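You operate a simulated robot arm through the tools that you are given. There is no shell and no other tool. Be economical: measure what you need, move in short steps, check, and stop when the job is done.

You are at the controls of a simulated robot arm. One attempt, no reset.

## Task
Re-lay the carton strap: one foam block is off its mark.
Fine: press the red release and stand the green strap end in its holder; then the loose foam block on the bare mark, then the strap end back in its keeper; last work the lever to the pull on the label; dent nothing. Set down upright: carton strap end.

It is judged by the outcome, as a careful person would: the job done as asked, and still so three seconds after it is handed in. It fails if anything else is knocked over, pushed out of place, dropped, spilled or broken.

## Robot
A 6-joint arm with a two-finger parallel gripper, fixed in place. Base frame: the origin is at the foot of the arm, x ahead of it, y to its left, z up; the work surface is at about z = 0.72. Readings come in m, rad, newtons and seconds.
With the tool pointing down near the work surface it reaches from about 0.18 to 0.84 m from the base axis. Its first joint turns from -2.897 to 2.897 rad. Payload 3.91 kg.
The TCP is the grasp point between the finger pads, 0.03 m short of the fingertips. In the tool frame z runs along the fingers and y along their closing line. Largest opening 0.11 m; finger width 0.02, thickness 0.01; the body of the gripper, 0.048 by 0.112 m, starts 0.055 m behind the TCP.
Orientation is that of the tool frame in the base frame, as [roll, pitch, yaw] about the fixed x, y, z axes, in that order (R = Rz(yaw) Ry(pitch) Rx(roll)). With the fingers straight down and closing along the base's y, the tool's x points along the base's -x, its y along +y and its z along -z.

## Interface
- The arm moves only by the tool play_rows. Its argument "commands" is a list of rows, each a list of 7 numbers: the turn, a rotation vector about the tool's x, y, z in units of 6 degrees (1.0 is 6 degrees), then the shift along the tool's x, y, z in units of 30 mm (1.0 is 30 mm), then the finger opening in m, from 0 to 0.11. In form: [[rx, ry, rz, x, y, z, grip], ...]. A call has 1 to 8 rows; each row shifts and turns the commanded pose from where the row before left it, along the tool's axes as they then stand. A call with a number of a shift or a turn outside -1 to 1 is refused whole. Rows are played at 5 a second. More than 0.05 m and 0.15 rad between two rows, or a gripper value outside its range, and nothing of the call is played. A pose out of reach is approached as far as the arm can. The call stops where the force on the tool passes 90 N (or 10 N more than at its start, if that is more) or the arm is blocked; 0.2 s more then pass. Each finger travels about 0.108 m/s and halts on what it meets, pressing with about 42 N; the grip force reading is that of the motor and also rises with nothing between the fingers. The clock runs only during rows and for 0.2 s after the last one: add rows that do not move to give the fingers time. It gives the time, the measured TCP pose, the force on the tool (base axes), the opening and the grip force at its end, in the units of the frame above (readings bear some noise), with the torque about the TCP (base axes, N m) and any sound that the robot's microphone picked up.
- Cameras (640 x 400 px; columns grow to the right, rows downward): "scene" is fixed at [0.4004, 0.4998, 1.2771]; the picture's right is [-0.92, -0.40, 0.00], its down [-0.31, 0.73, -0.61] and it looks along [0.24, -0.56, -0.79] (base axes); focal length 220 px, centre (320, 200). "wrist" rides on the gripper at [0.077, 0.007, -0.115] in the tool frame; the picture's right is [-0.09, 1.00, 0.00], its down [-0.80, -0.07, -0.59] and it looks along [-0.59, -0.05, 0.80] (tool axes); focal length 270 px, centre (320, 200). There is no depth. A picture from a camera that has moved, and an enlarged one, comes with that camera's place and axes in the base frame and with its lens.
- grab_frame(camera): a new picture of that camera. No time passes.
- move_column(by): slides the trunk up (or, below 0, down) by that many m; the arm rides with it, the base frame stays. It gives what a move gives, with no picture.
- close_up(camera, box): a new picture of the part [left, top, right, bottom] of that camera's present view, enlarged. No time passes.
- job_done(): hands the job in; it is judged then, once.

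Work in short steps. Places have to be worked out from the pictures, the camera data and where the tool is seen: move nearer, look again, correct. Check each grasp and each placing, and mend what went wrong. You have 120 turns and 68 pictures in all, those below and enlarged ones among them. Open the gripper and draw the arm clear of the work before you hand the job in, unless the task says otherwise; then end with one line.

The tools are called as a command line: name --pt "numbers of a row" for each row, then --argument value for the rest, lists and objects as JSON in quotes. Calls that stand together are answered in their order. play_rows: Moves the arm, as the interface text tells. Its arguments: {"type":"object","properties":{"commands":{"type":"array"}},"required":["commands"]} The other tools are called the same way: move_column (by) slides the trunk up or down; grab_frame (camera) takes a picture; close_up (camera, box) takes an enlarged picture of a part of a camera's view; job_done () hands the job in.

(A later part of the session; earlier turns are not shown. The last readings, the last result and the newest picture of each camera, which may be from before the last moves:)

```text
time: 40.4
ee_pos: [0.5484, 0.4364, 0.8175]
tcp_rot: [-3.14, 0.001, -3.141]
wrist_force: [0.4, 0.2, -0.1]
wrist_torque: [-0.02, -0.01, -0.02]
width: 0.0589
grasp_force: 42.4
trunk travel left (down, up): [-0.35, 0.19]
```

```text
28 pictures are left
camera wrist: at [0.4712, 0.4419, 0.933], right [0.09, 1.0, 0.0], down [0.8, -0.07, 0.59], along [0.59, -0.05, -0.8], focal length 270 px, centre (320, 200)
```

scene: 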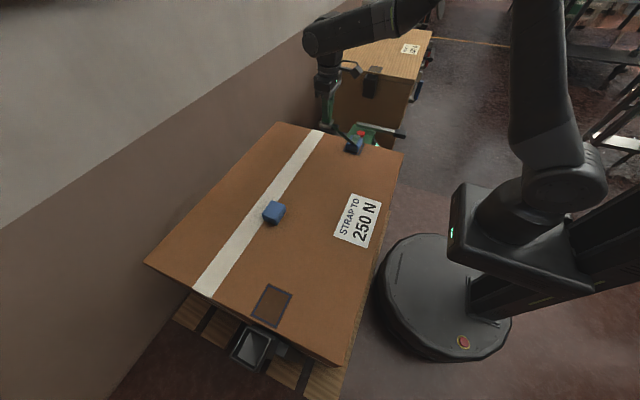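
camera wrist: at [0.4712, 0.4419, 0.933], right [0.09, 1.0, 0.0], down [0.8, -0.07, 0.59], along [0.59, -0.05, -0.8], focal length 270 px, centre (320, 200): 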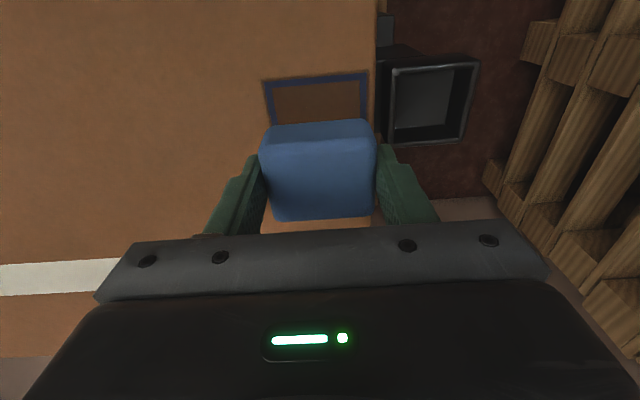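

Mark recomputed centre (0.5495, 0.4355): block aligned within ~1 mm. Lower to just above the surface.

play_rows --pt "0 0 0 0 -0.03 0.6 0.05" --pt "0 0 0 0 0 0.6 0.05" --pt "0 0 0 0 0 0.4 0.05" --pt "0 0 0 0 0 0.3 0.05" --pt "0 0 0 0 0 0 0.05"

close_up --camera "wrist" --box '[220, 60, 420, 240]'

```text
time: 41.6
ee_pos: [0.5491, 0.4351, 0.7599]
tcp_rot: [-3.141, -0.001, 3.14]
wrist_force: [0.5, 0.1, -0.8]
wrist_torque: [0.01, -0.03, -0.03]
width: 0.0587
grasp_force: 42.3
trunk travel left (down, up): [-0.35, 0.19]
```

```text
2.22 times, centred on (320, 150) of wrist
camera zoom: at [0.4714, 0.4403, 0.8746], right [0.09, 1.0, 0.0], down [0.8, -0.07, 0.59], along [0.59, -0.05, -0.8], focal length 601 px, centre (320, 311)
```

zoom: 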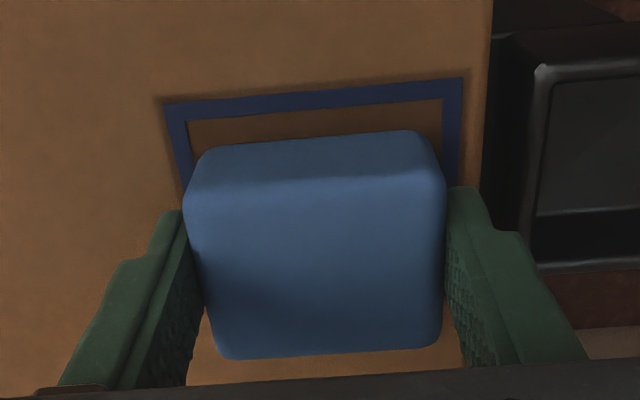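

Very close; a ~1 mm nudge toward −x and lower to contact.

play_rows --pt "0 0 0 0.05 0 0.07 0.05" --pt "0 0 0 0 0 0.06 0.05" --pt "0 0 0 0 0 0 0.05"

```text
time: 42.4
ee_pos: [0.5485, 0.4345, 0.7569]
tcp_rot: [3.141, 0.002, -3.141]
wrist_force: [0.8, -0.5, 6.9]
wrist_torque: [-0.08, 0.06, -0.02]
width: 0.059
grasp_force: 42.5
trunk travel left (down, up): [-0.35, 0.19]
```

Light contact (7 N). Release, rise, and look.

play_rows --pt "0 0 0 0 0 -0.02 0.05" --pt "0 0 0 0 0 0 0.068" --pt "0 0 0 0 0 0 0.08" --pt "0 0 0 0 0 0 0.08" --pt "0 0 0 0 0 -0.5 0.08" --pt "0 0 0 0 0 -0.9 0.08" --pt "0 0 0 0 0 -1 0.08" --pt "0 0 0 0 0 -1 0.08"

close_up --camera "wrist" --box '[220, 40, 420, 200]'

```text
time: 44.2
ee_pos: [0.5474, 0.4359, 0.8585]
tcp_rot: [3.141, -0.002, 3.14]
wrist_force: [0.7, -0.2, 0.1]
wrist_torque: [0.0, 0.0, -0.02]
width: 0.08
grasp_force: 0.0
trunk travel left (down, up): [-0.35, 0.19]
```

```text
2.50 times, centred on (320, 120) of wrist
camera zoom: at [0.4692, 0.4417, 0.9731], right [0.09, 1.0, 0.0], down [0.8, -0.07, 0.59], along [0.59, -0.05, -0.8], focal length 676 px, centre (320, 400)
```

zoom: 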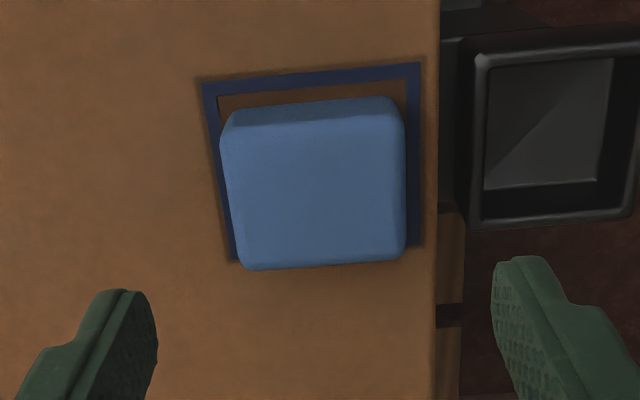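

Block sits centred on the mark. Back to the strap end in the holder at (0.687, −0.2815).

play_rows --pt "0 0 0 -0.2 -1 0 0.055" --pt "0 0 0 -0.2 -1 0 0.055" --pt "0 0 0 -0.2 -1 0 0.055" --pt "0 0 0 -0.2 -1 0 0.055" --pt "0 0 0 -0.2 -1 0 0.055" --pt "0 0 0 -0.2 -1 0 0.055" --pt "0 0 0 -0.2 -1 0 0.055" --pt "0 0 0 -0.2 -1 0 0.055"

play_rows --pt "0 0 0 -0.2 -1 0 0.055" --pt "0 0 0 -0.2 -1 0 0.055" --pt "0 0 0 -0.2 -1 0 0.055" --pt "0 0 0 -0.2 -1 0 0.055" --pt "0 0 0 -0.2 -1 0 0.055" --pt "0 0 0 -0.2 -1 0 0.055" --pt "0 0 0 -0.2 -1 0 0.055" --pt "0 0 0 -0.2 -1 0 0.055"

play_rows --pt "0 0 0 -0.2 -1 0 0.055" --pt "0 0 0 -0.2 -1 0 0.055" --pt "0 0 0 -0.2 -1 0 0.055" --pt "0 0 0 -0.2 -1 0 0.055" --pt "0 0 0 -0.2 -1 0 0.055" --pt "0 0 0 -0.2 -1 0 0.055" --pt "0 0 0 -0.2 -1 0 0.055" --pt "0 0 0 0 0 0 0.055"

```text
time: 46.0
ee_pos: [0.5965, 0.1937, 0.8587]
tcp_rot: [-3.141, 0.0, 3.141]
wrist_force: [0.7, -0.9, -0.2]
wrist_torque: [0.0, 0.0, 0.01]
width: 0.055
grasp_force: 0.2
trunk travel left (down, up): [-0.35, 0.19]
```

```text
time: 47.8
ee_pos: [0.6466, -0.047, 0.8609]
tcp_rot: [-3.141, -0.001, 3.14]
wrist_force: [0.0, -0.8, -0.6]
wrist_torque: [0.03, 0.0, 0.01]
width: 0.0549
grasp_force: 0.1
trunk travel left (down, up): [-0.35, 0.19]
```

```text
time: 49.6
ee_pos: [0.6859, -0.2564, 0.8574]
tcp_rot: [3.14, 0.0, 3.14]
wrist_force: [-0.3, 0.7, 0.1]
wrist_torque: [0.02, 0.01, -0.01]
width: 0.055
grasp_force: 0.1
trunk travel left (down, up): [-0.35, 0.19]
```

Shift the last 25 mm in y, then descend above the post and check.

play_rows --pt "0 0 0 0 -0.83 0 0.055" --pt "0 0 0 0 0 0.6 0.055" --pt "0 0 0 0 0 0.6 0.055" --pt "0 0 0 0 0 0 0.055"

grab_frame --camera "wrist"

```text
time: 50.6
ee_pos: [0.6859, -0.2806, 0.8218]
tcp_rot: [-3.142, 0.0, 3.141]
wrist_force: [-0.7, 0.2, -0.3]
wrist_torque: [-0.01, 0.03, 0.0]
width: 0.0552
grasp_force: 0.0
trunk travel left (down, up): [-0.35, 0.19]
```

```text
25 pictures are left
camera wrist: at [0.6082, -0.2738, 0.9382], right [0.09, 1.0, 0.0], down [0.8, -0.07, 0.59], along [0.59, -0.05, -0.8], focal length 270 px, centre (320, 200)
```

wrist: 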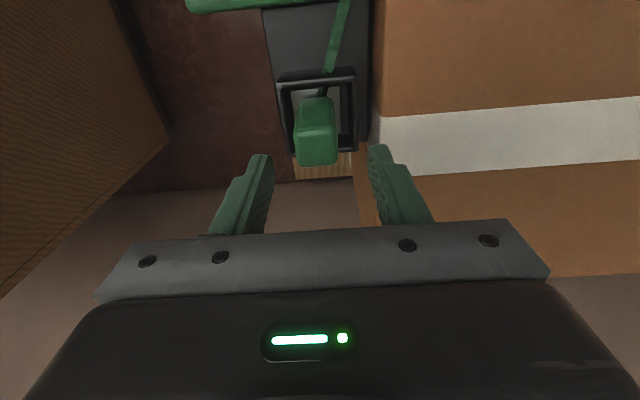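

Post is centred as before. Descend 69 mm and grasp.

play_rows --pt "0 0 0 -0.03 0 0.7 0.055" --pt "0 0 0 0 0 0.7 0.055" --pt "0 0 0 0 0 0.5 0.055" --pt "0 0 0 0 0 0.4 0.055" --pt "0 0 0 0 0 0 0.03" --pt "0 0 0 0 0 0 0.01" --pt "0 0 0 0 0 0 0.01" --pt "0 0 0 0 0 0 0.01"

```text
time: 52.4
ee_pos: [0.6877, -0.2803, 0.7534]
tcp_rot: [3.141, 0.0, 3.141]
wrist_force: [0.0, -0.7, -0.2]
wrist_torque: [0.02, 0.03, -0.01]
width: 0.0297
grasp_force: 42.2
trunk travel left (down, up): [-0.35, 0.19]
```

Gripped. Lift and carry back toward the keeper at (0.547, 0.5225).

play_rows --pt "0 0 0 0 0 -0.4 0.01" --pt "0 0 0 0 0 -0.8 0.01" --pt "0 0 0 0 0 -1 0.01" --pt "0 0 0 0 0 -1 0.01" --pt "0 0 0 0 0 -1 0.01" --pt "0 0 0 0.3 1 0 0.01" --pt "0 0 0 0.3 1 0 0.01" --pt "0 0 0 0.3 1 0 0.01"

play_rows --pt "0 0 0 0.3 1 0 0.01" --pt "0 0 0 0.3 1 0 0.01" --pt "0 0 0 0.3 1 0 0.01" --pt "0 0 0 0.3 1 0 0.01" --pt "0 0 0 0.3 1 0 0.01" --pt "0 0 0 0.3 1 0 0.01" --pt "0 0 0 0.3 1 0 0.01" --pt "0 0 0 0.3 1 0 0.01"

play_rows --pt "0 0 0 0.3 1 0 0.01" --pt "0 0 0 0.3 1 0 0.01" --pt "0 0 0 0.3 1 0 0.01" --pt "0 0 0 0.3 1 0 0.01" --pt "0 0 0 0.1 1 0 0.01" --pt "0 0 0 0 1 0 0.01" --pt "0 0 0 0 1 0 0.01" --pt "0 0 0 0 1 0 0.01"

play_rows --pt "0 0 0 0 1 0 0.01" --pt "0 0 0 0 1 0 0.01" --pt "0 0 0 0 1 0 0.01" --pt "0 0 0 0 1 0 0.01" --pt "0 0 0 0 1 0 0.01" --pt "0 0 0 0 1 0 0.01" --pt "0 0 0 0 0 0 0.01"

```text
time: 54.2
ee_pos: [0.6594, -0.1905, 0.8795]
tcp_rot: [3.14, -0.001, 3.141]
wrist_force: [-0.8, 0.0, -1.9]
wrist_torque: [0.0, 0.02, 0.0]
width: 0.0295
grasp_force: 41.9
trunk travel left (down, up): [-0.35, 0.19]
```

```text
time: 56.0
ee_pos: [0.5887, 0.0481, 0.8774]
tcp_rot: [-3.141, -0.001, -3.142]
wrist_force: [-0.6, -0.2, -2.0]
wrist_torque: [0.0, -0.01, 0.01]
width: 0.0296
grasp_force: 41.7
trunk travel left (down, up): [-0.35, 0.19]
```

```text
time: 57.8
ee_pos: [0.5466, 0.2898, 0.8797]
tcp_rot: [3.139, -0.002, -3.141]
wrist_force: [0.5, 0.7, -1.8]
wrist_torque: [0.0, 0.02, 0.0]
width: 0.0295
grasp_force: 41.8
trunk travel left (down, up): [-0.35, 0.19]
```

```text
time: 59.4
ee_pos: [0.5507, 0.4701, 0.8779]
tcp_rot: [3.14, 0.001, -3.141]
wrist_force: [0.0, 0.0, -1.8]
wrist_torque: [-0.05, 0.0, 0.02]
width: 0.0298
grasp_force: 41.8
trunk travel left (down, up): [-0.35, 0.19]
```

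Align above the keeper (target 0.5475, 0.5242) and check.

play_rows --pt "0 0 0 0.04 0.9 0 0.01" --pt "0 0 0 0.03 0.9 0 0.01" --pt "0 0 0 0 0 0.6 0.01" --pt "0 0 0 0 0 0.6 0.01" --pt "0 0 0 0 0 0 0.01"

close_up --camera "wrist" --box '[220, 60, 420, 185]'

```text
time: 60.6
ee_pos: [0.5498, 0.527, 0.8407]
tcp_rot: [3.141, 0.0, -3.142]
wrist_force: [-0.6, 0.1, -1.2]
wrist_torque: [0.0, 0.03, 0.0]
width: 0.0296
grasp_force: 42.4
trunk travel left (down, up): [-0.35, 0.19]
```

```text
3.20 times, centred on (320, 122) of wrist
camera zoom: at [0.4701, 0.5318, 0.9564], right [0.09, 1.0, 0.0], down [0.8, -0.07, 0.59], along [0.59, -0.05, -0.8], focal length 865 px, centre (320, 448)
```

zoom: 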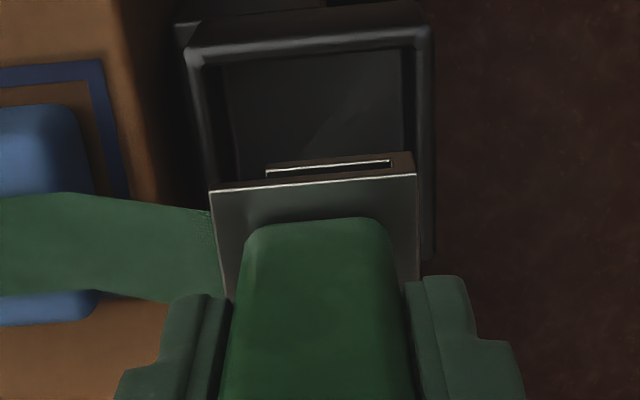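

Rim centre (0.5488, 0.5252): ~1–2 mm correction, then descend into the keeper.

play_rows --pt "0 0 0 0.03 -0.05 0.6 0.01" --pt "0 0 0 0 0 0.6 0.01" --pt "0 0 0 0 0 0.4 0.01" --pt "0 0 0 0 0 0.4 0.01" --pt "0 0 0 0 0 0.3 0.01" --pt "0 0 0 0 0 0.2 0.01" --pt "0 0 0 0 0 0 0.01"

close_up --camera "wrist" --box '[220, 60, 420, 185]'

```text
time: 62.2
ee_pos: [0.5478, 0.5235, 0.7679]
tcp_rot: [3.141, 0.0, -3.141]
wrist_force: [0.6, 0.5, -2.0]
wrist_torque: [0.0, -0.03, 0.0]
width: 0.0298
grasp_force: 41.9
trunk travel left (down, up): [-0.35, 0.19]
```

```text
3.20 times, centred on (320, 122) of wrist
camera zoom: at [0.4686, 0.5283, 0.8836], right [0.09, 1.0, 0.0], down [0.8, -0.07, 0.59], along [0.59, -0.05, -0.8], focal length 865 px, centre (320, 448)
```

zoom: 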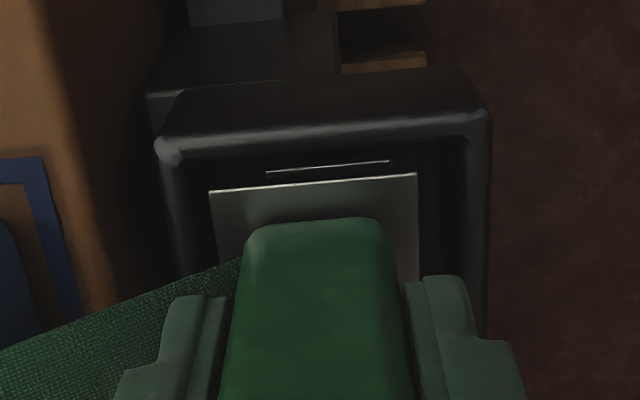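

Plate is inside the rim with clearance on each side. Finish lowering gently.

play_rows --pt "0 0 0 0 0.02 0.2 0.01" --pt "0 0 0 0 0 0.15 0.01" --pt "0 0 0 0 0 0.1 0.01" --pt "0 0 0 0 0 0.07 0.01" --pt "0 0 0 0 0 0 0.01"

```text
time: 63.4
ee_pos: [0.5453, 0.5237, 0.7537]
tcp_rot: [3.141, 0.0, 3.14]
wrist_force: [-0.3, -0.8, -2.3]
wrist_torque: [-0.01, -0.01, -0.04]
width: 0.0297
grasp_force: 42.5
trunk travel left (down, up): [-0.35, 0.19]
```

play_rows --pt "0 0 0 0 0 0.06 0.01" --pt "0 0 0 0 0 0.04 0.01" --pt "0 0 0 0 0 0 0.01"

```text
time: 64.2
ee_pos: [0.5464, 0.5226, 0.7523]
tcp_rot: [3.141, 0.0, 3.14]
wrist_force: [-0.5, 1.3, 9.0]
wrist_torque: [-0.08, 0.24, -0.02]
width: 0.0297
grasp_force: 41.7
trunk travel left (down, up): [-0.35, 0.19]
```

Seated (9 N at the same height as originally). Release and rise.

play_rows --pt "0 0 0 0 0 -0.03 0.01" --pt "0 0 0 0 0 0 0.04" --pt "0 0 0 0 0 0 0.055" --pt "0 0 0 0 0 0 0.055" --pt "0 0 0 0 0 -0.5 0.055" --pt "0 0 0 0 0 -0.8 0.055" --pt "0 0 0 0 0 -1 0.055" --pt "0 0 0 0 0 -1 0.055"

grab_frame --camera "wrist"

```text
time: 66.0
ee_pos: [0.5446, 0.522, 0.8488]
tcp_rot: [3.142, 0.0, -3.141]
wrist_force: [-0.1, 0.2, -0.3]
wrist_torque: [0.02, 0.01, -0.02]
width: 0.0549
grasp_force: 0.1
trunk travel left (down, up): [-0.35, 0.19]
```

```text
22 pictures are left
camera wrist: at [0.4666, 0.5273, 0.964], right [0.09, 1.0, 0.0], down [0.8, -0.07, 0.59], along [0.59, -0.05, -0.8], focal length 270 px, centre (320, 200)
```

wrist: 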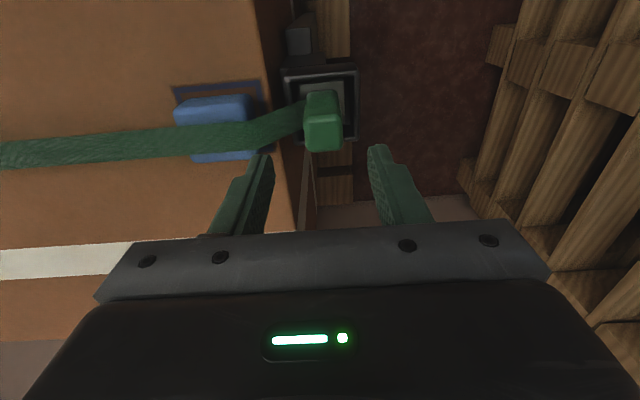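

Strap end re-seated in keeper over the block. Now travel to the lever.

play_rows --pt "0 0 0 0 -1 -0.5 0.08" --pt "0 0 0 0.2 -1 -0.5 0.08" --pt "0 0 0 0.2 -1 0 0.08" --pt "0 0 0 0.2 -1 0 0.08" --pt "0 0 0 0.2 -1 0 0.08" --pt "0 0 0 0.2 -1 0 0.08" --pt "0 0 0 0.2 -1 0 0.08" --pt "0 0 0 0.2 -1 0 0.08"

play_rows --pt "0 0 0 0.2 -1 0 0.08" --pt "0 0 0 0.2 -1 0 0.08" --pt "0 0 0 0.2 -1 0 0.08" --pt "0 0 0 0.2 -1 0 0.08" --pt "0 0 0 0.2 -1 0 0.08" --pt "0 0 0 0.2 -1 0 0.08" --pt "0 0 0 0.2 -1 0 0.08" --pt "0 0 0 0.2 -1 0 0.08"

play_rows --pt "0 0 0 0.2 -1 0 0.08" --pt "0 0 0 0.2 -1 0 0.08" --pt "0 0 0 0.2 -1 0 0.08" --pt "0 0 0 0.2 -1 0 0.08" --pt "0 0 0 0.2 -1 0 0.08" --pt "0 0 0 0.2 -1 0 0.08" --pt "0 0 0 0.2 -1 0 0.08" --pt "0 0 0 0.2 -1 0 0.08"

grab_frame --camera "wrist"

close_up --camera "scene" --box '[320, 90, 440, 165]'

```text
time: 67.8
ee_pos: [0.5052, 0.2842, 0.8808]
tcp_rot: [-3.142, -0.001, -3.141]
wrist_force: [0.1, -0.9, 0.1]
wrist_torque: [0.05, 0.01, -0.01]
width: 0.0803
grasp_force: 0.0
trunk travel left (down, up): [-0.35, 0.19]
```

```text
time: 69.6
ee_pos: [0.4557, 0.0425, 0.8781]
tcp_rot: [-3.14, 0.001, -3.141]
wrist_force: [-0.4, 0.1, -0.5]
wrist_torque: [0.02, 0.01, -0.04]
width: 0.0801
grasp_force: 0.0
trunk travel left (down, up): [-0.35, 0.19]
```

```text
time: 71.4
ee_pos: [0.4079, -0.1977, 0.8793]
tcp_rot: [-3.141, 0.001, -3.141]
wrist_force: [-0.5, 0.2, -0.5]
wrist_torque: [-0.02, -0.02, -0.02]
width: 0.0799
grasp_force: 0.0
trunk travel left (down, up): [-0.35, 0.19]
```

```text
21 pictures are left
camera wrist: at [0.3295, -0.1924, 0.9949], right [0.09, 1.0, 0.0], down [0.8, -0.07, 0.59], along [0.59, -0.05, -0.8], focal length 270 px, centre (320, 200)
```

wrist: 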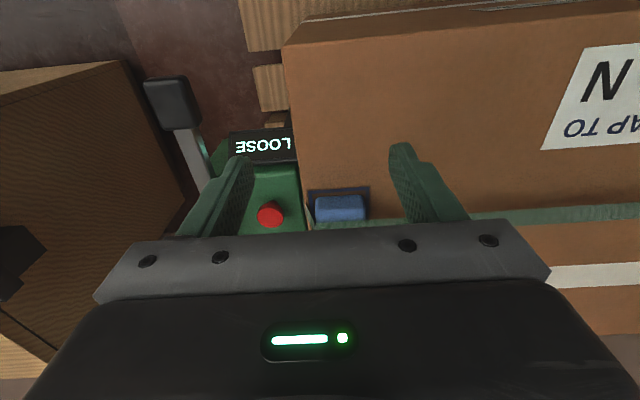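

```text
5.33 times, centred on (380, 128) of scene
camera zoom: at [0.4004, 0.4998, 1.2771], right [-0.92, -0.4, 0.0], down [-0.31, 0.73, -0.61], along [0.24, -0.56, -0.79], focal length 1171 px, centre (0, 587)
```

zoom: 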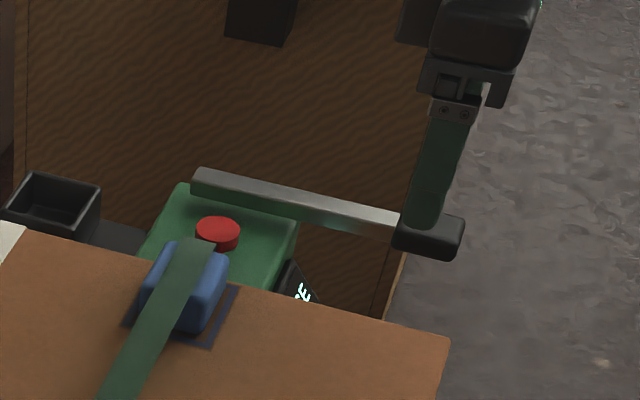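

Lever handle triangulated at (0.397, −0.3445, 0.7265), bar along x with pivot near x≈0.58. Move above the handle and look.

play_rows --pt "0 0 0 0.07 -0.98 0 0.08" --pt "0 0 0 0.07 -0.98 0 0.08" --pt "0 0 0 0.07 -0.98 0 0.08" --pt "0 0 0 0.07 -0.98 0 0.08" --pt "0 0 0 0.07 -0.98 0 0.08" --pt "0 0 0 0 0 0.8 0.08" --pt "0 0 0 0 0 0.8 0.08" --pt "0 0 0 0 0 0 0.08"

grab_frame --camera "wrist"

close_up --camera "scene" --box '[340, 70, 460, 165]'

```text
time: 73.2
ee_pos: [0.3989, -0.344, 0.8321]
tcp_rot: [3.14, 0.001, -3.14]
wrist_force: [-0.6, 0.1, 0.9]
wrist_torque: [-0.02, 0.01, -0.01]
width: 0.08
grasp_force: 0.1
trunk travel left (down, up): [-0.35, 0.19]
```

```text
19 pictures are left
camera wrist: at [0.3209, -0.3388, 0.9474], right [0.09, 1.0, 0.0], down [0.8, -0.07, 0.59], along [0.59, -0.05, -0.8], focal length 270 px, centre (320, 200)
```

wrist: 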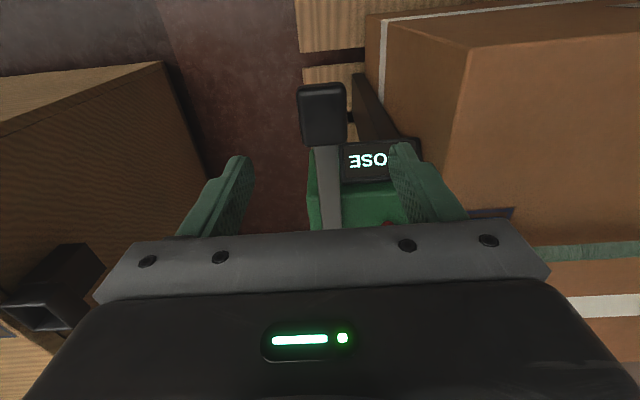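

```text
4.21 times, centred on (400, 118) of scene
camera zoom: at [0.4004, 0.4998, 1.2771], right [-0.92, -0.4, 0.0], down [-0.31, 0.73, -0.61], along [0.24, -0.56, -0.79], focal length 924 px, centre (-17, 547)
```

zoom: 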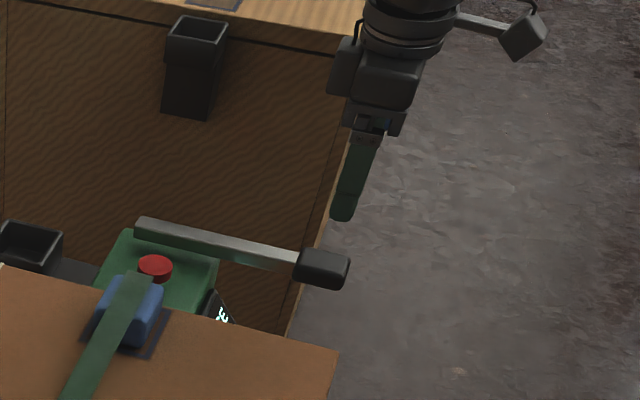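

Handle top centre (0.396, −0.343), ~37 mm wide. Descend to it with 0.06 opening.

play_rows --pt "0 0 0 0.05 0.03 0.8 0.06" --pt "0 0 0 0 0 0.8 0.06" --pt "0 0 0 0 0 0.8 0.06" --pt "0 0 0 0 0 0.6 0.06" --pt "0 0 0 0 0 0.2 0.06" --pt "0 0 0 0 0 0 0.06"

close_up --camera "scene" --box '[340, 90, 440, 165]'

```text
time: 74.6
ee_pos: [0.3966, -0.3436, 0.7372]
tcp_rot: [3.141, 0.0, 3.141]
wrist_force: [0.4, -0.7, 0.3]
wrist_torque: [0.0, -0.02, -0.04]
width: 0.0601
grasp_force: 0.0
trunk travel left (down, up): [-0.35, 0.19]
```

```text
5.33 times, centred on (390, 128) of scene
camera zoom: at [0.4004, 0.4998, 1.2771], right [-0.92, -0.4, 0.0], down [-0.31, 0.73, -0.61], along [0.24, -0.56, -0.79], focal length 1171 px, centre (-53, 587)
```

zoom: 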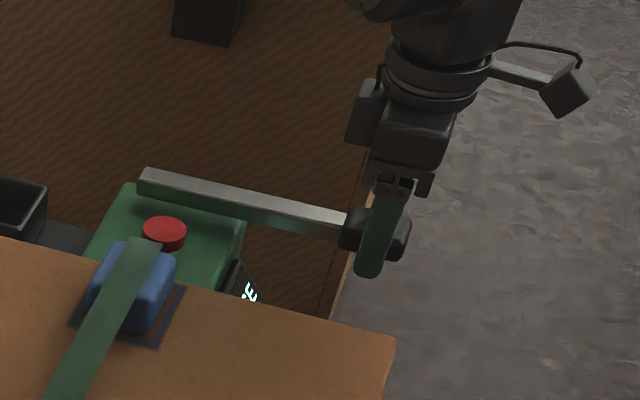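

Fingers straddle the handle. Close.

play_rows --pt "0 0 0 0 0 0.15 0.05" --pt "0 0 0 0 0 0 0.03" --pt "0 0 0 0 0 0 0.02" --pt "0 0 0 0 0 0 0.02"

```text
time: 75.6
ee_pos: [0.3968, -0.3417, 0.7341]
tcp_rot: [-3.141, -0.002, 3.138]
wrist_force: [0.9, 13.3, 0.5]
wrist_torque: [0.65, 0.17, -0.08]
width: 0.0398
grasp_force: 45.1
trunk travel left (down, up): [-0.35, 0.19]
```

Gripped at 0.040 with some side load; shift +1.5 mm in y to relieve, then test a small lift.

play_rows --pt "0 0 0 0 0.05 0 0.02" --pt "0 0 0 0 0 -0.1 0.02" --pt "0 0 0 0 0 -0.1 0.02" --pt "0 0 0 0 0 0 0.02"

grab_frame --camera "wrist"

```text
time: 76.6
ee_pos: [0.3966, -0.3422, 0.7362]
tcp_rot: [3.138, -0.003, -3.141]
wrist_force: [3.0, -0.9, -41.4]
wrist_torque: [-0.01, 0.0, 0.33]
width: 0.0401
grasp_force: 45.3
trunk travel left (down, up): [-0.35, 0.19]
```

```text
16 pictures are left
camera wrist: at [0.3194, -0.3367, 0.8516], right [0.09, 1.0, 0.0], down [0.8, -0.07, 0.59], along [0.59, -0.05, -0.81], focal length 270 px, centre (320, 200)
```

wrist: 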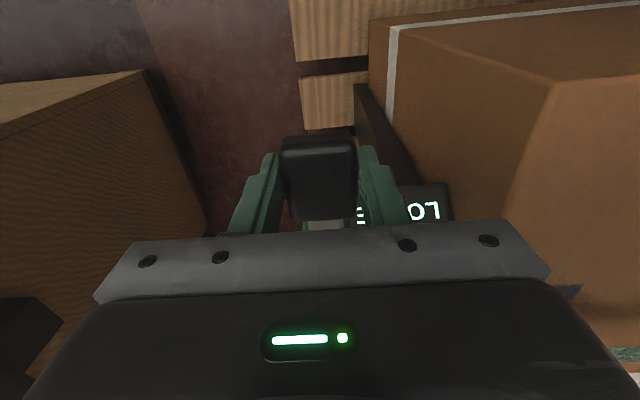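

Lifting is rigidly resisted (41 N, no motion). Go back and test slightly downward.

play_rows --pt "0 0 0 0 0 0.1 0.02" --pt "0 0 0 0 0 0.1 0.02" --pt "0 0 0 0 0 0.08 0.02" --pt "0 0 0 0 0 0 0.02"

```text
time: 77.6
ee_pos: [0.3965, -0.3417, 0.7313]
tcp_rot: [-3.139, 0.003, -3.141]
wrist_force: [-4.4, 9.1, 8.9]
wrist_torque: [0.3, -1.37, -0.07]
width: 0.0402
grasp_force: 44.7
trunk travel left (down, up): [-0.35, 0.19]
```

Downward shows motion with only 9 N; continue a few mm more.

play_rows --pt "0 0 0 0 0 0.1 0.02" --pt "0 0 0 0 0 0.1 0.02" --pt "0 0 0 0 0 0.1 0.02" --pt "0 0 0 0 0 0 0.02"

grab_frame --camera "wrist"

```text
time: 78.6
ee_pos: [0.3971, -0.3419, 0.7215]
tcp_rot: [-3.139, 0.003, -3.141]
wrist_force: [1.1, 3.4, 10.2]
wrist_torque: [0.1, -1.41, -0.17]
width: 0.04
grasp_force: 45.1
trunk travel left (down, up): [-0.35, 0.19]
```

```text
15 pictures are left
camera wrist: at [0.319, -0.3361, 0.8364], right [0.09, 1.0, 0.0], down [0.8, -0.07, 0.6], along [0.59, -0.05, -0.8], focal length 270 px, centre (320, 200)
```

wrist: 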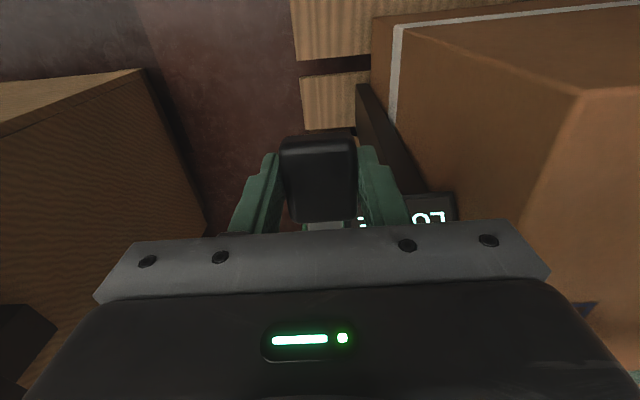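

Lever works downward (display still LOOSE). Continue along the arc: shift down while pitching the tool with the lever (r≈0.18).

play_rows --pt "0 -0.5 0 0 0 0.2 0.02" --pt "0 -0.5 0 0 0 0.2 0.02" --pt "0 -0.5 0 0 0 0.2 0.02" --pt "0 -0.5 0 0 0 0.2 0.02" --pt "0 0 0 0 0 0 0.02"

grab_frame --camera "wrist"

```text
time: 79.8
ee_pos: [0.398, -0.3424, 0.6963]
tcp_rot: [3.139, 0.209, -3.141]
wrist_force: [-3.6, -1.1, -5.1]
wrist_torque: [0.09, 1.44, 0.14]
width: 0.04
grasp_force: 44.2
trunk travel left (down, up): [-0.35, 0.19]
```

```text
14 pictures are left
camera wrist: at [0.2977, -0.3364, 0.7935], right [0.09, 1.0, 0.02], down [0.66, -0.07, 0.75], along [0.75, -0.05, -0.66], focal length 270 px, centre (320, 200)
```

wrist: 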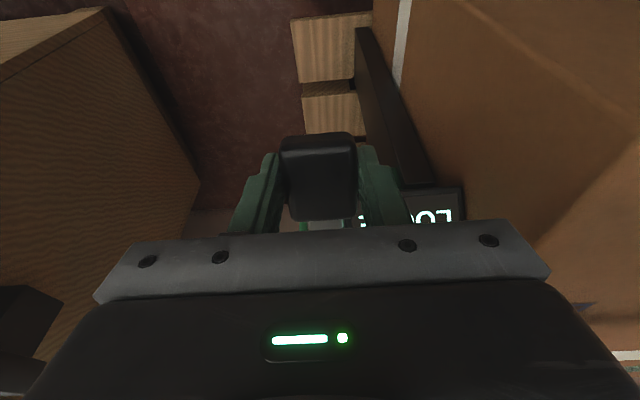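

Still LOOSE, forces small. Continue further along the arc.

play_rows --pt "0 -0.3 0 0 0 0.26 0.02" --pt "0 -0.42 0 0 0 0.26 0.02" --pt "0 -0.42 0 0 0 0.26 0.02" --pt "0 -0.42 0 0 0 0.26 0.02" --pt "0 -0.42 0 0 0 0.26 0.02" --pt "0 0 0 0 0 0 0.02"

close_up --camera "wrist" --box '[340, 160, 500, 260]'

```text
time: 81.2
ee_pos: [0.409, -0.3413, 0.6611]
tcp_rot: [-3.138, 0.422, -3.139]
wrist_force: [-7.9, -1.5, 39.5]
wrist_torque: [0.12, -0.03, -0.32]
width: 0.0399
grasp_force: 45.4
trunk travel left (down, up): [-0.35, 0.19]
```

```text
4.00 times, centred on (420, 210) of wrist
camera zoom: at [0.2904, -0.3359, 0.7353], right [0.08, 1.0, 0.03], down [0.49, -0.07, 0.87], along [0.87, -0.06, -0.49], focal length 1081 px, centre (-80, 160)
```

zoom: 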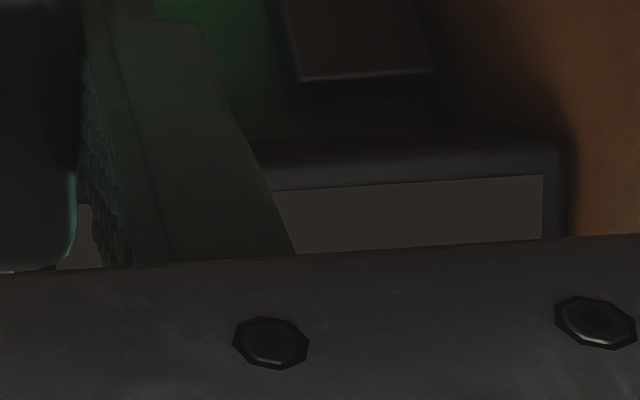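

Resistance rose to 40 N: strap tension is building. Check the display from the scene camera.

close_up --camera "scene" --box '[350, 120, 410, 160]'

grab_frame --camera "wrist"

```text
10.00 times, centred on (380, 140) of scene
camera zoom: at [0.4004, 0.4998, 1.2771], right [-0.92, -0.4, 0.0], down [-0.31, 0.73, -0.61], along [0.24, -0.56, -0.79], focal length 2195 px, centre (-280, 800)
```

zoom: 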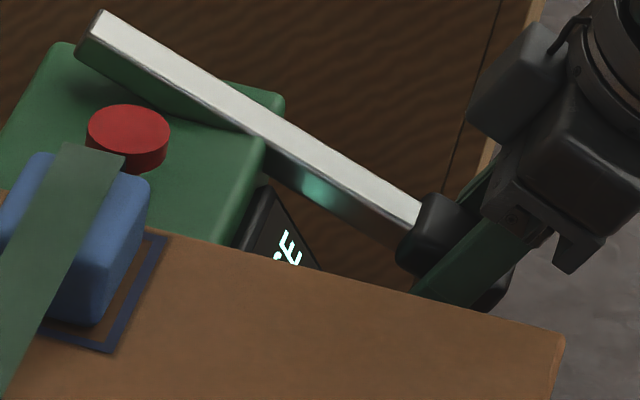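

```text
11 pictures are left
camera wrist: at [0.2904, -0.3359, 0.7353], right [0.08, 1.0, 0.03], down [0.49, -0.07, 0.87], along [0.87, -0.06, -0.49], focal length 270 px, centre (320, 200)
```

wrist: 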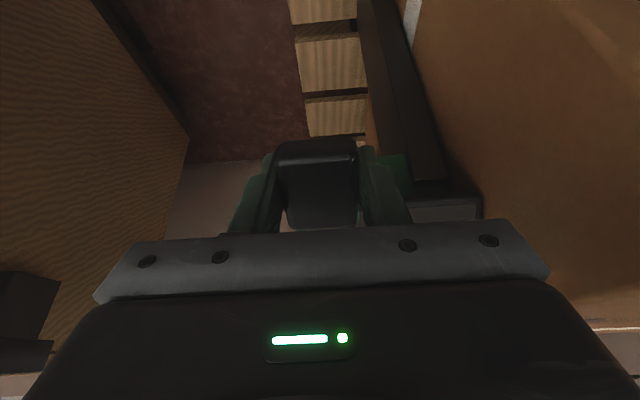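

Display still LOOSE at ~24°. Push a little further to see whether it's a stop or tension building.

play_rows --pt "0 -0.2 0 0 0 0.12 0.02" --pt "0 -0.2 0 0 0 0.12 0.02" --pt "0 0 0 0 0 0 0.02"

```text
time: 82.0
ee_pos: [0.4103, -0.3423, 0.6532]
tcp_rot: [-3.141, 0.46, 3.141]
wrist_force: [-9.0, -7.0, 20.4]
wrist_torque: [-0.17, 0.57, -0.07]
width: 0.0394
grasp_force: 44.7
trunk travel left (down, up): [-0.35, 0.19]
```

It moved on freely; continue along the arc.

play_rows --pt "0 -0.33 0 0 0 0.21 0.02" --pt "0 -0.33 0 0 0 0.21 0.02" --pt "0 -0.33 0 0 0 0.21 0.02" --pt "0 0 0 0 0 0 0.02"

```text
time: 83.0
ee_pos: [0.4189, -0.3421, 0.6384]
tcp_rot: [-3.141, 0.564, -3.142]
wrist_force: [-19.0, -5.3, 26.6]
wrist_torque: [-0.08, 0.64, 0.06]
width: 0.0401
grasp_force: 45.3
trunk travel left (down, up): [-0.35, 0.19]
```

Tangential resistance now ~33 N, growing. Check display.

close_up --camera "scene" --box '[350, 120, 410, 160]'

```text
10.00 times, centred on (380, 140) of scene
camera zoom: at [0.4004, 0.4998, 1.2771], right [-0.92, -0.4, 0.0], down [-0.31, 0.73, -0.61], along [0.24, -0.56, -0.79], focal length 2195 px, centre (-280, 800)
```

zoom: 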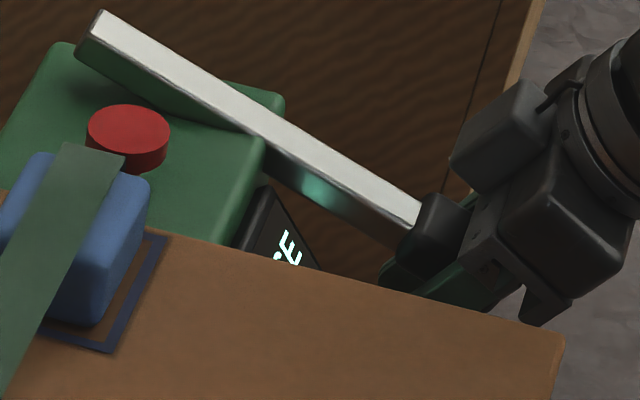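

The lever hasn't moved between the two views: it's at its lower stop (~24°) and the fingers slipped on the grip. It likely works as a ratchet, so I return it upward along the arc and listen.

play_rows --pt "0 0.33 0 0 0 -0.21 0.02" --pt "0 0.33 0 0 0 -0.21 0.02" --pt "0 0.33 0 0 0 -0.21 0.02" --pt "0 0.2 0 0 0 -0.12 0.02" --pt "0 0.2 0 0 0 -0.12 0.02" --pt "0 0.42 0 0 0 -0.26 0.02" --pt "0 0.42 0 0 0 -0.26 0.02" --pt "0 0 0 0 0 0 0.02"

```text
time: 84.8
ee_pos: [0.4054, -0.341, 0.6742]
tcp_rot: [-3.139, 0.329, -3.141]
wrist_force: [29.3, -6.5, 11.3]
wrist_torque: [0.01, -0.17, -0.31]
width: 0.0398
grasp_force: 44.8
trunk travel left (down, up): [-0.35, 0.19]
```

play_rows --pt "0 0.42 0 -0.08 0 -0.26 0.02" --pt "0 0.42 0 0 0 -0.26 0.02" --pt "0 0.42 0 0 0 -0.26 0.02" --pt "0 0.4 0 0 0 -0.2 0.02" --pt "0 0.4 0 0 0 -0.2 0.02" --pt "0 0.3 0 0 0 -0.2 0.02" --pt "0 0.3 0 0 0 -0.2 0.02" --pt "0 0 0 0 0 0 0.02"

grab_frame --camera "wrist"

```text
time: 86.6
ee_pos: [0.3931, -0.3428, 0.7169]
tcp_rot: [3.134, 0.042, 3.14]
wrist_force: [-19.3, 2.3, -48.5]
wrist_torque: [-0.13, 0.77, 0.31]
width: 0.0398
grasp_force: 44.8
trunk travel left (down, up): [-0.35, 0.19]
```

```text
9 pictures are left
camera wrist: at [0.3098, -0.337, 0.8296], right [0.09, 1.0, 0.01], down [0.78, -0.08, 0.63], along [0.63, -0.05, -0.78], focal length 270 px, centre (320, 200)
```

wrist: 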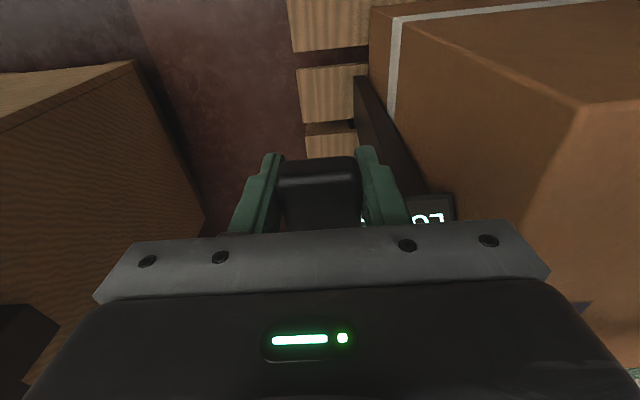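

Upward is firmly blocked again; let me check where the lever is and the display now.

close_up --camera "scene" --box '[345, 105, 420, 155]'

```text
8.00 times, centred on (382, 130) of scene
camera zoom: at [0.4004, 0.4998, 1.2771], right [-0.92, -0.4, 0.0], down [-0.31, 0.73, -0.61], along [0.24, -0.56, -0.79], focal length 1756 px, centre (-180, 760)
```

zoom: 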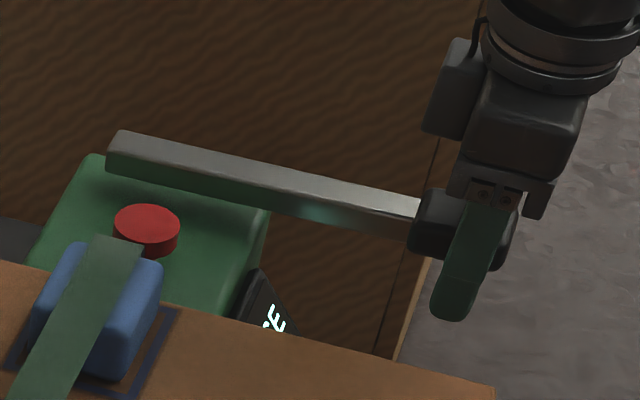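

Lever is level again, display LOOSE; grip friction may simply be too weak to push past ~20°. I'll release, rise, close the fingers, and press on the handle from above for a stronger push.

play_rows --pt "0 0 0 0 0 0.15 0.02" --pt "0 0 0 0 0 0 0.06" --pt "0 0 0 0 0 0 0.06" --pt "0 0.4 0 0 0 -0.8 0.06" --pt "0 0 0 0 0 -1 0.06" --pt "0 0 0 0 0 -0.6 0.06" --pt "0 0 0 0 0 0 0" --pt "0 0 0 0 0 0 0"

```text
time: 88.4
ee_pos: [0.3956, -0.3407, 0.79]
tcp_rot: [3.141, 0.009, 3.141]
wrist_force: [0.0, -1.3, -0.3]
wrist_torque: [-0.01, 0.02, 0.0]
width: 0.0001
grasp_force: 37.6
trunk travel left (down, up): [-0.35, 0.19]
```

Fingertips closed, ~18 mm above the handle. Press down following the arc.

play_rows --pt "0 0 0 0 -0.05 0.5 0" --pt "0 0 0 -0.02 0 0.5 0" --pt "0 0 0 -0.06 0 0.5 0" --pt "0 0 0 -0.1 0 0.5 0" --pt "0 0 0 -0.13 0 0.5 0" --pt "0 0 0 0 0 0 0"

```text
time: 89.8
ee_pos: [0.4051, -0.3433, 0.7139]
tcp_rot: [-3.141, 0.008, 3.141]
wrist_force: [-2.6, 0.4, 3.7]
wrist_torque: [0.05, 0.06, -0.02]
width: 0.0
grasp_force: 37.8
trunk travel left (down, up): [-0.35, 0.19]
```

play_rows --pt "0 0 0 -0.06 0 0.15 0" --pt "0 0 0 -0.06 0 0.15 0" --pt "0 0 0 0 0 0 0"

```text
time: 90.6
ee_pos: [0.4061, -0.344, 0.7036]
tcp_rot: [-3.141, 0.009, -3.141]
wrist_force: [-3.5, -1.6, 4.1]
wrist_torque: [-0.03, 0.02, -0.03]
width: 0.0
grasp_force: 37.4
trunk travel left (down, up): [-0.35, 0.19]
```

play_rows --pt "0 0 0 -0.08 0 0.15 0" --pt "0 0 0 -0.08 0 0.15 0" --pt "0 0 0 -0.08 0 0.15 0" --pt "0 0 0 0 0 0 0"

close_up --camera "scene" --box '[345, 105, 420, 155]'

```text
time: 91.3
ee_pos: [0.4074, -0.344, 0.7025]
tcp_rot: [-3.14, 0.01, 3.139]
wrist_force: [-34.5, 8.3, 64.1]
wrist_torque: [0.33, 0.39, -0.19]
width: 0.0
grasp_force: 38.1
trunk travel left (down, up): [-0.35, 0.19]
stopped in row 3: the force on the tool passed its limit at 97 N (the readings are from after the stop); the commanded pose is now the measured one
```

```text
8.00 times, centred on (382, 130) of scene
camera zoom: at [0.4004, 0.4998, 1.2771], right [-0.92, -0.4, 0.0], down [-0.31, 0.73, -0.61], along [0.24, -0.56, -0.79], focal length 1756 px, centre (-180, 760)
```

zoom: 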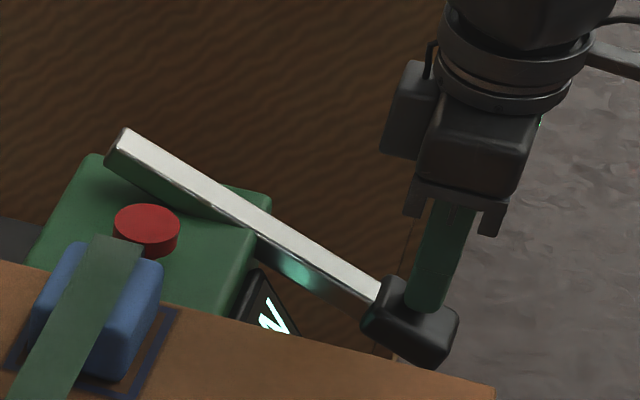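

Firm stop reached and the display now shows a number with "N": a full stroke to the stop registers. Rise and read the display and lever position from above.

play_rows --pt "0 0 0 0 0 -0.5 0" --pt "0 0 0 0 0 -1 0" --pt "0 0 0 0.1 -0.4 -1 0" --pt "0 0 0 0.1 -0.4 -1 0" --pt "0 0 0 0.1 -0.4 -1 0" --pt "0 0 0 0 0 0 0"

grab_frame --camera "wrist"

```text
time: 92.7
ee_pos: [0.3996, -0.3818, 0.8317]
tcp_rot: [-3.139, 0.008, 3.141]
wrist_force: [-0.2, -0.1, -0.4]
wrist_torque: [0.04, 0.03, 0.0]
width: 0.0
grasp_force: 38.0
trunk travel left (down, up): [-0.35, 0.19]
```

```text
6 pictures are left
camera wrist: at [0.3207, -0.3754, 0.9466], right [0.09, 1.0, 0.0], down [0.8, -0.07, 0.6], along [0.6, -0.05, -0.8], focal length 270 px, centre (320, 200)
```

wrist: 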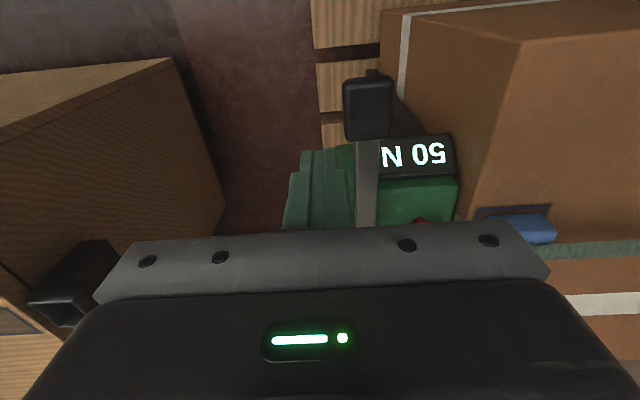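

Display reads 50 N after one full stroke and the lever springs back to level by itself. So four more strokes are needed. Reposition above the handle.

play_rows --pt "0 0 0 0 0.65 0.5 0" --pt "0 0 0 0.05 0.62 0.5 0" --pt "0 0 0 0 0 0.4 0" --pt "0 0 0 0 0 0 0"

```text
time: 93.7
ee_pos: [0.4003, -0.3428, 0.7874]
tcp_rot: [-3.14, 0.01, -3.14]
wrist_force: [0.5, -0.3, -0.4]
wrist_torque: [0.02, -0.01, -0.03]
width: 0.0
grasp_force: 37.8
trunk travel left (down, up): [-0.35, 0.19]
```

Second stroke: press down to just at the stop.

play_rows --pt "0 0 0 0 0 0.6 0" --pt "0 0 0 -0.04 0 0.6 0" --pt "0 0 0 -0.06 0 0.6 0" --pt "0 0 0 -0.08 0 0.6 0" --pt "0 0 0 -0.03 0 0.2 0" --pt "0 0 0 0 0 0.15 0" --pt "0 0 0 0 0 0.08 0" --pt "0 0 0 0 0 0 0"

```text
time: 95.5
ee_pos: [0.4077, -0.3441, 0.7043]
tcp_rot: [-3.139, 0.009, -3.141]
wrist_force: [0.3, -1.3, 4.3]
wrist_torque: [-0.03, -0.03, 0.01]
width: 0.0001
grasp_force: 37.6
trunk travel left (down, up): [-0.35, 0.19]
```

play_rows --pt "0 0 0 0 0 0.06 0" --pt "0 0 0 0 0 0.06 0" --pt "0 0 0 0 0 0.06 0" --pt "0 0 0 0 0 0 0"

```text
time: 96.5
ee_pos: [0.4083, -0.3435, 0.7025]
tcp_rot: [-3.134, 0.014, -3.14]
wrist_force: [3.7, 0.4, 55.0]
wrist_torque: [0.06, -0.67, -0.15]
width: 0.0
grasp_force: 36.9
trunk travel left (down, up): [-0.35, 0.19]
```

At the stop (55 N). Rise to hover and read the display.

play_rows --pt "0 0 0 0 0 -0.3 0" --pt "0 0 0 0.05 0 -0.6 0" --pt "0 0 0 0.1 0 -0.8 0" --pt "0 0 0 0.1 0 -0.8 0" --pt "0 0 0 0 0 -0.6 0" --pt "0 0 0 0 0 0 0"

grab_frame --camera "wrist"

```text
time: 97.9
ee_pos: [0.3973, -0.343, 0.7936]
tcp_rot: [-3.139, 0.009, -3.14]
wrist_force: [0.4, -0.3, 0.2]
wrist_torque: [0.01, 0.04, 0.01]
width: 0.0
grasp_force: 38.0
trunk travel left (down, up): [-0.35, 0.19]
```

```text
5 pictures are left
camera wrist: at [0.3183, -0.3362, 0.9074], right [0.09, 1.0, 0.0], down [0.8, -0.07, 0.6], along [0.6, -0.05, -0.8], focal length 270 px, centre (320, 200)
```

wrist: 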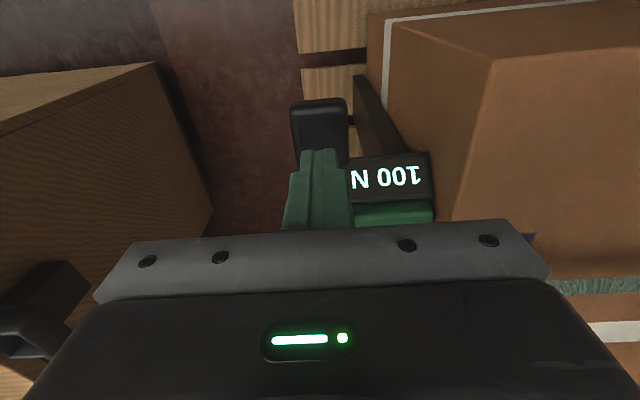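

Display: 100 N. Third stroke with the same profile.

play_rows --pt "0 0 0 0 0 0.6 0" --pt "0 0 0 -0.05 0 0.6 0" --pt "0 0 0 -0.08 0 0.6 0" --pt "0 0 0 -0.08 0 0.6 0" --pt "0 0 0 -0.04 0 0.3 0" --pt "0 0 0 0 0 0.15 0" --pt "0 0 0 0 0 0.07 0" --pt "0 0 0 0 0 0 0"

play_rows --pt "0 0 0 0 0 0.06 0" --pt "0 0 0 0 0 0.06 0" --pt "0 0 0 0 0 0.06 0" --pt "0 0 0 0 0 0 0"

```text
time: 99.7
ee_pos: [0.4078, -0.3421, 0.7036]
tcp_rot: [-3.139, 0.009, -3.141]
wrist_force: [-0.5, 0.5, 4.4]
wrist_torque: [0.02, -0.06, 0.08]
width: 0.0
grasp_force: 37.7
trunk travel left (down, up): [-0.35, 0.19]
```

```text
time: 100.7
ee_pos: [0.4077, -0.3425, 0.702]
tcp_rot: [-3.135, 0.014, -3.141]
wrist_force: [-1.5, 7.6, 57.5]
wrist_torque: [0.37, -0.56, -0.34]
width: 0.0
grasp_force: 37.4
trunk travel left (down, up): [-0.35, 0.19]
```

Same end stop (57 N). Return up, then fourth stroke.

play_rows --pt "0 0 0 0 0 -0.3 0" --pt "0 0 0 0.05 0 -0.6 0" --pt "0 0 0 0.1 0 -0.8 0" --pt "0 0 0 0.1 0 -0.8 0" --pt "0 0 0 0 0 -0.6 0" --pt "0 0 0 0 0 0 0"

play_rows --pt "0 0 0 0 0 0.6 0" --pt "0 0 0 -0.05 0 0.6 0" --pt "0 0 0 -0.08 0 0.6 0" --pt "0 0 0 -0.08 0 0.6 0" --pt "0 0 0 -0.04 0 0.3 0" --pt "0 0 0 0 0 0.15 0" --pt "0 0 0 0 0 0.07 0" --pt "0 0 0 0 0 0 0"

play_rows --pt "0 0 0 0 0 0.06 0" --pt "0 0 0 0 0 0.06 0" --pt "0 0 0 0 0 0.06 0" --pt "0 0 0 0 0 0 0"

play_rows --pt "0 0 0 0 0 -0.3 0" --pt "0 0 0 0.05 0 -0.6 0" --pt "0 0 0 0.1 0 -0.8 0" --pt "0 0 0 0.1 0 -0.8 0" --pt "0 0 0 0 0 -0.6 0" --pt "0 0 0 0 0 0 0"

grab_frame --camera "wrist"

```text
time: 102.1
ee_pos: [0.3993, -0.3447, 0.7906]
tcp_rot: [-3.14, 0.007, 3.141]
wrist_force: [0.9, 1.2, 0.2]
wrist_torque: [-0.01, -0.03, 0.0]
width: 0.0
grasp_force: 37.7
trunk travel left (down, up): [-0.35, 0.19]
```

```text
time: 103.9
ee_pos: [0.4074, -0.3456, 0.7044]
tcp_rot: [-3.139, 0.008, -3.142]
wrist_force: [-0.1, -0.2, 4.5]
wrist_torque: [0.02, -0.08, 0.01]
width: 0.0001
grasp_force: 37.6
trunk travel left (down, up): [-0.35, 0.19]
```

```text
time: 104.9
ee_pos: [0.4067, -0.344, 0.7027]
tcp_rot: [-3.136, 0.016, 3.139]
wrist_force: [-6.5, -11.7, 50.2]
wrist_torque: [-0.17, -0.31, -0.57]
width: 0.0
grasp_force: 37.5
trunk travel left (down, up): [-0.35, 0.19]
```

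```text
time: 106.3
ee_pos: [0.4001, -0.343, 0.7934]
tcp_rot: [-3.14, 0.009, -3.141]
wrist_force: [-0.5, -0.1, -0.6]
wrist_torque: [0.01, -0.01, -0.01]
width: 0.0002
grasp_force: 37.3
trunk travel left (down, up): [-0.35, 0.19]
```

```text
4 pictures are left
camera wrist: at [0.3214, -0.3367, 0.9088], right [0.09, 1.0, 0.0], down [0.8, -0.07, 0.6], along [0.6, -0.05, -0.8], focal length 270 px, centre (320, 200)
```

wrist: 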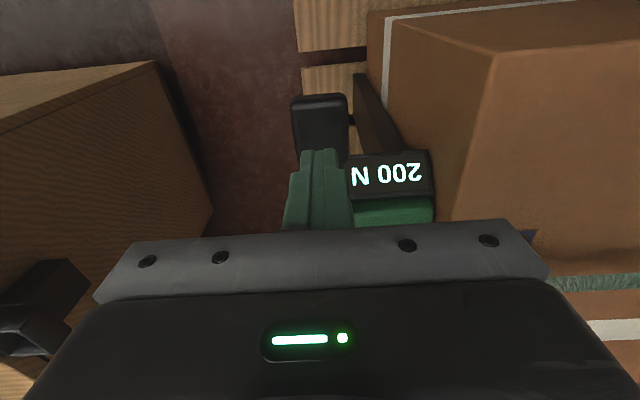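

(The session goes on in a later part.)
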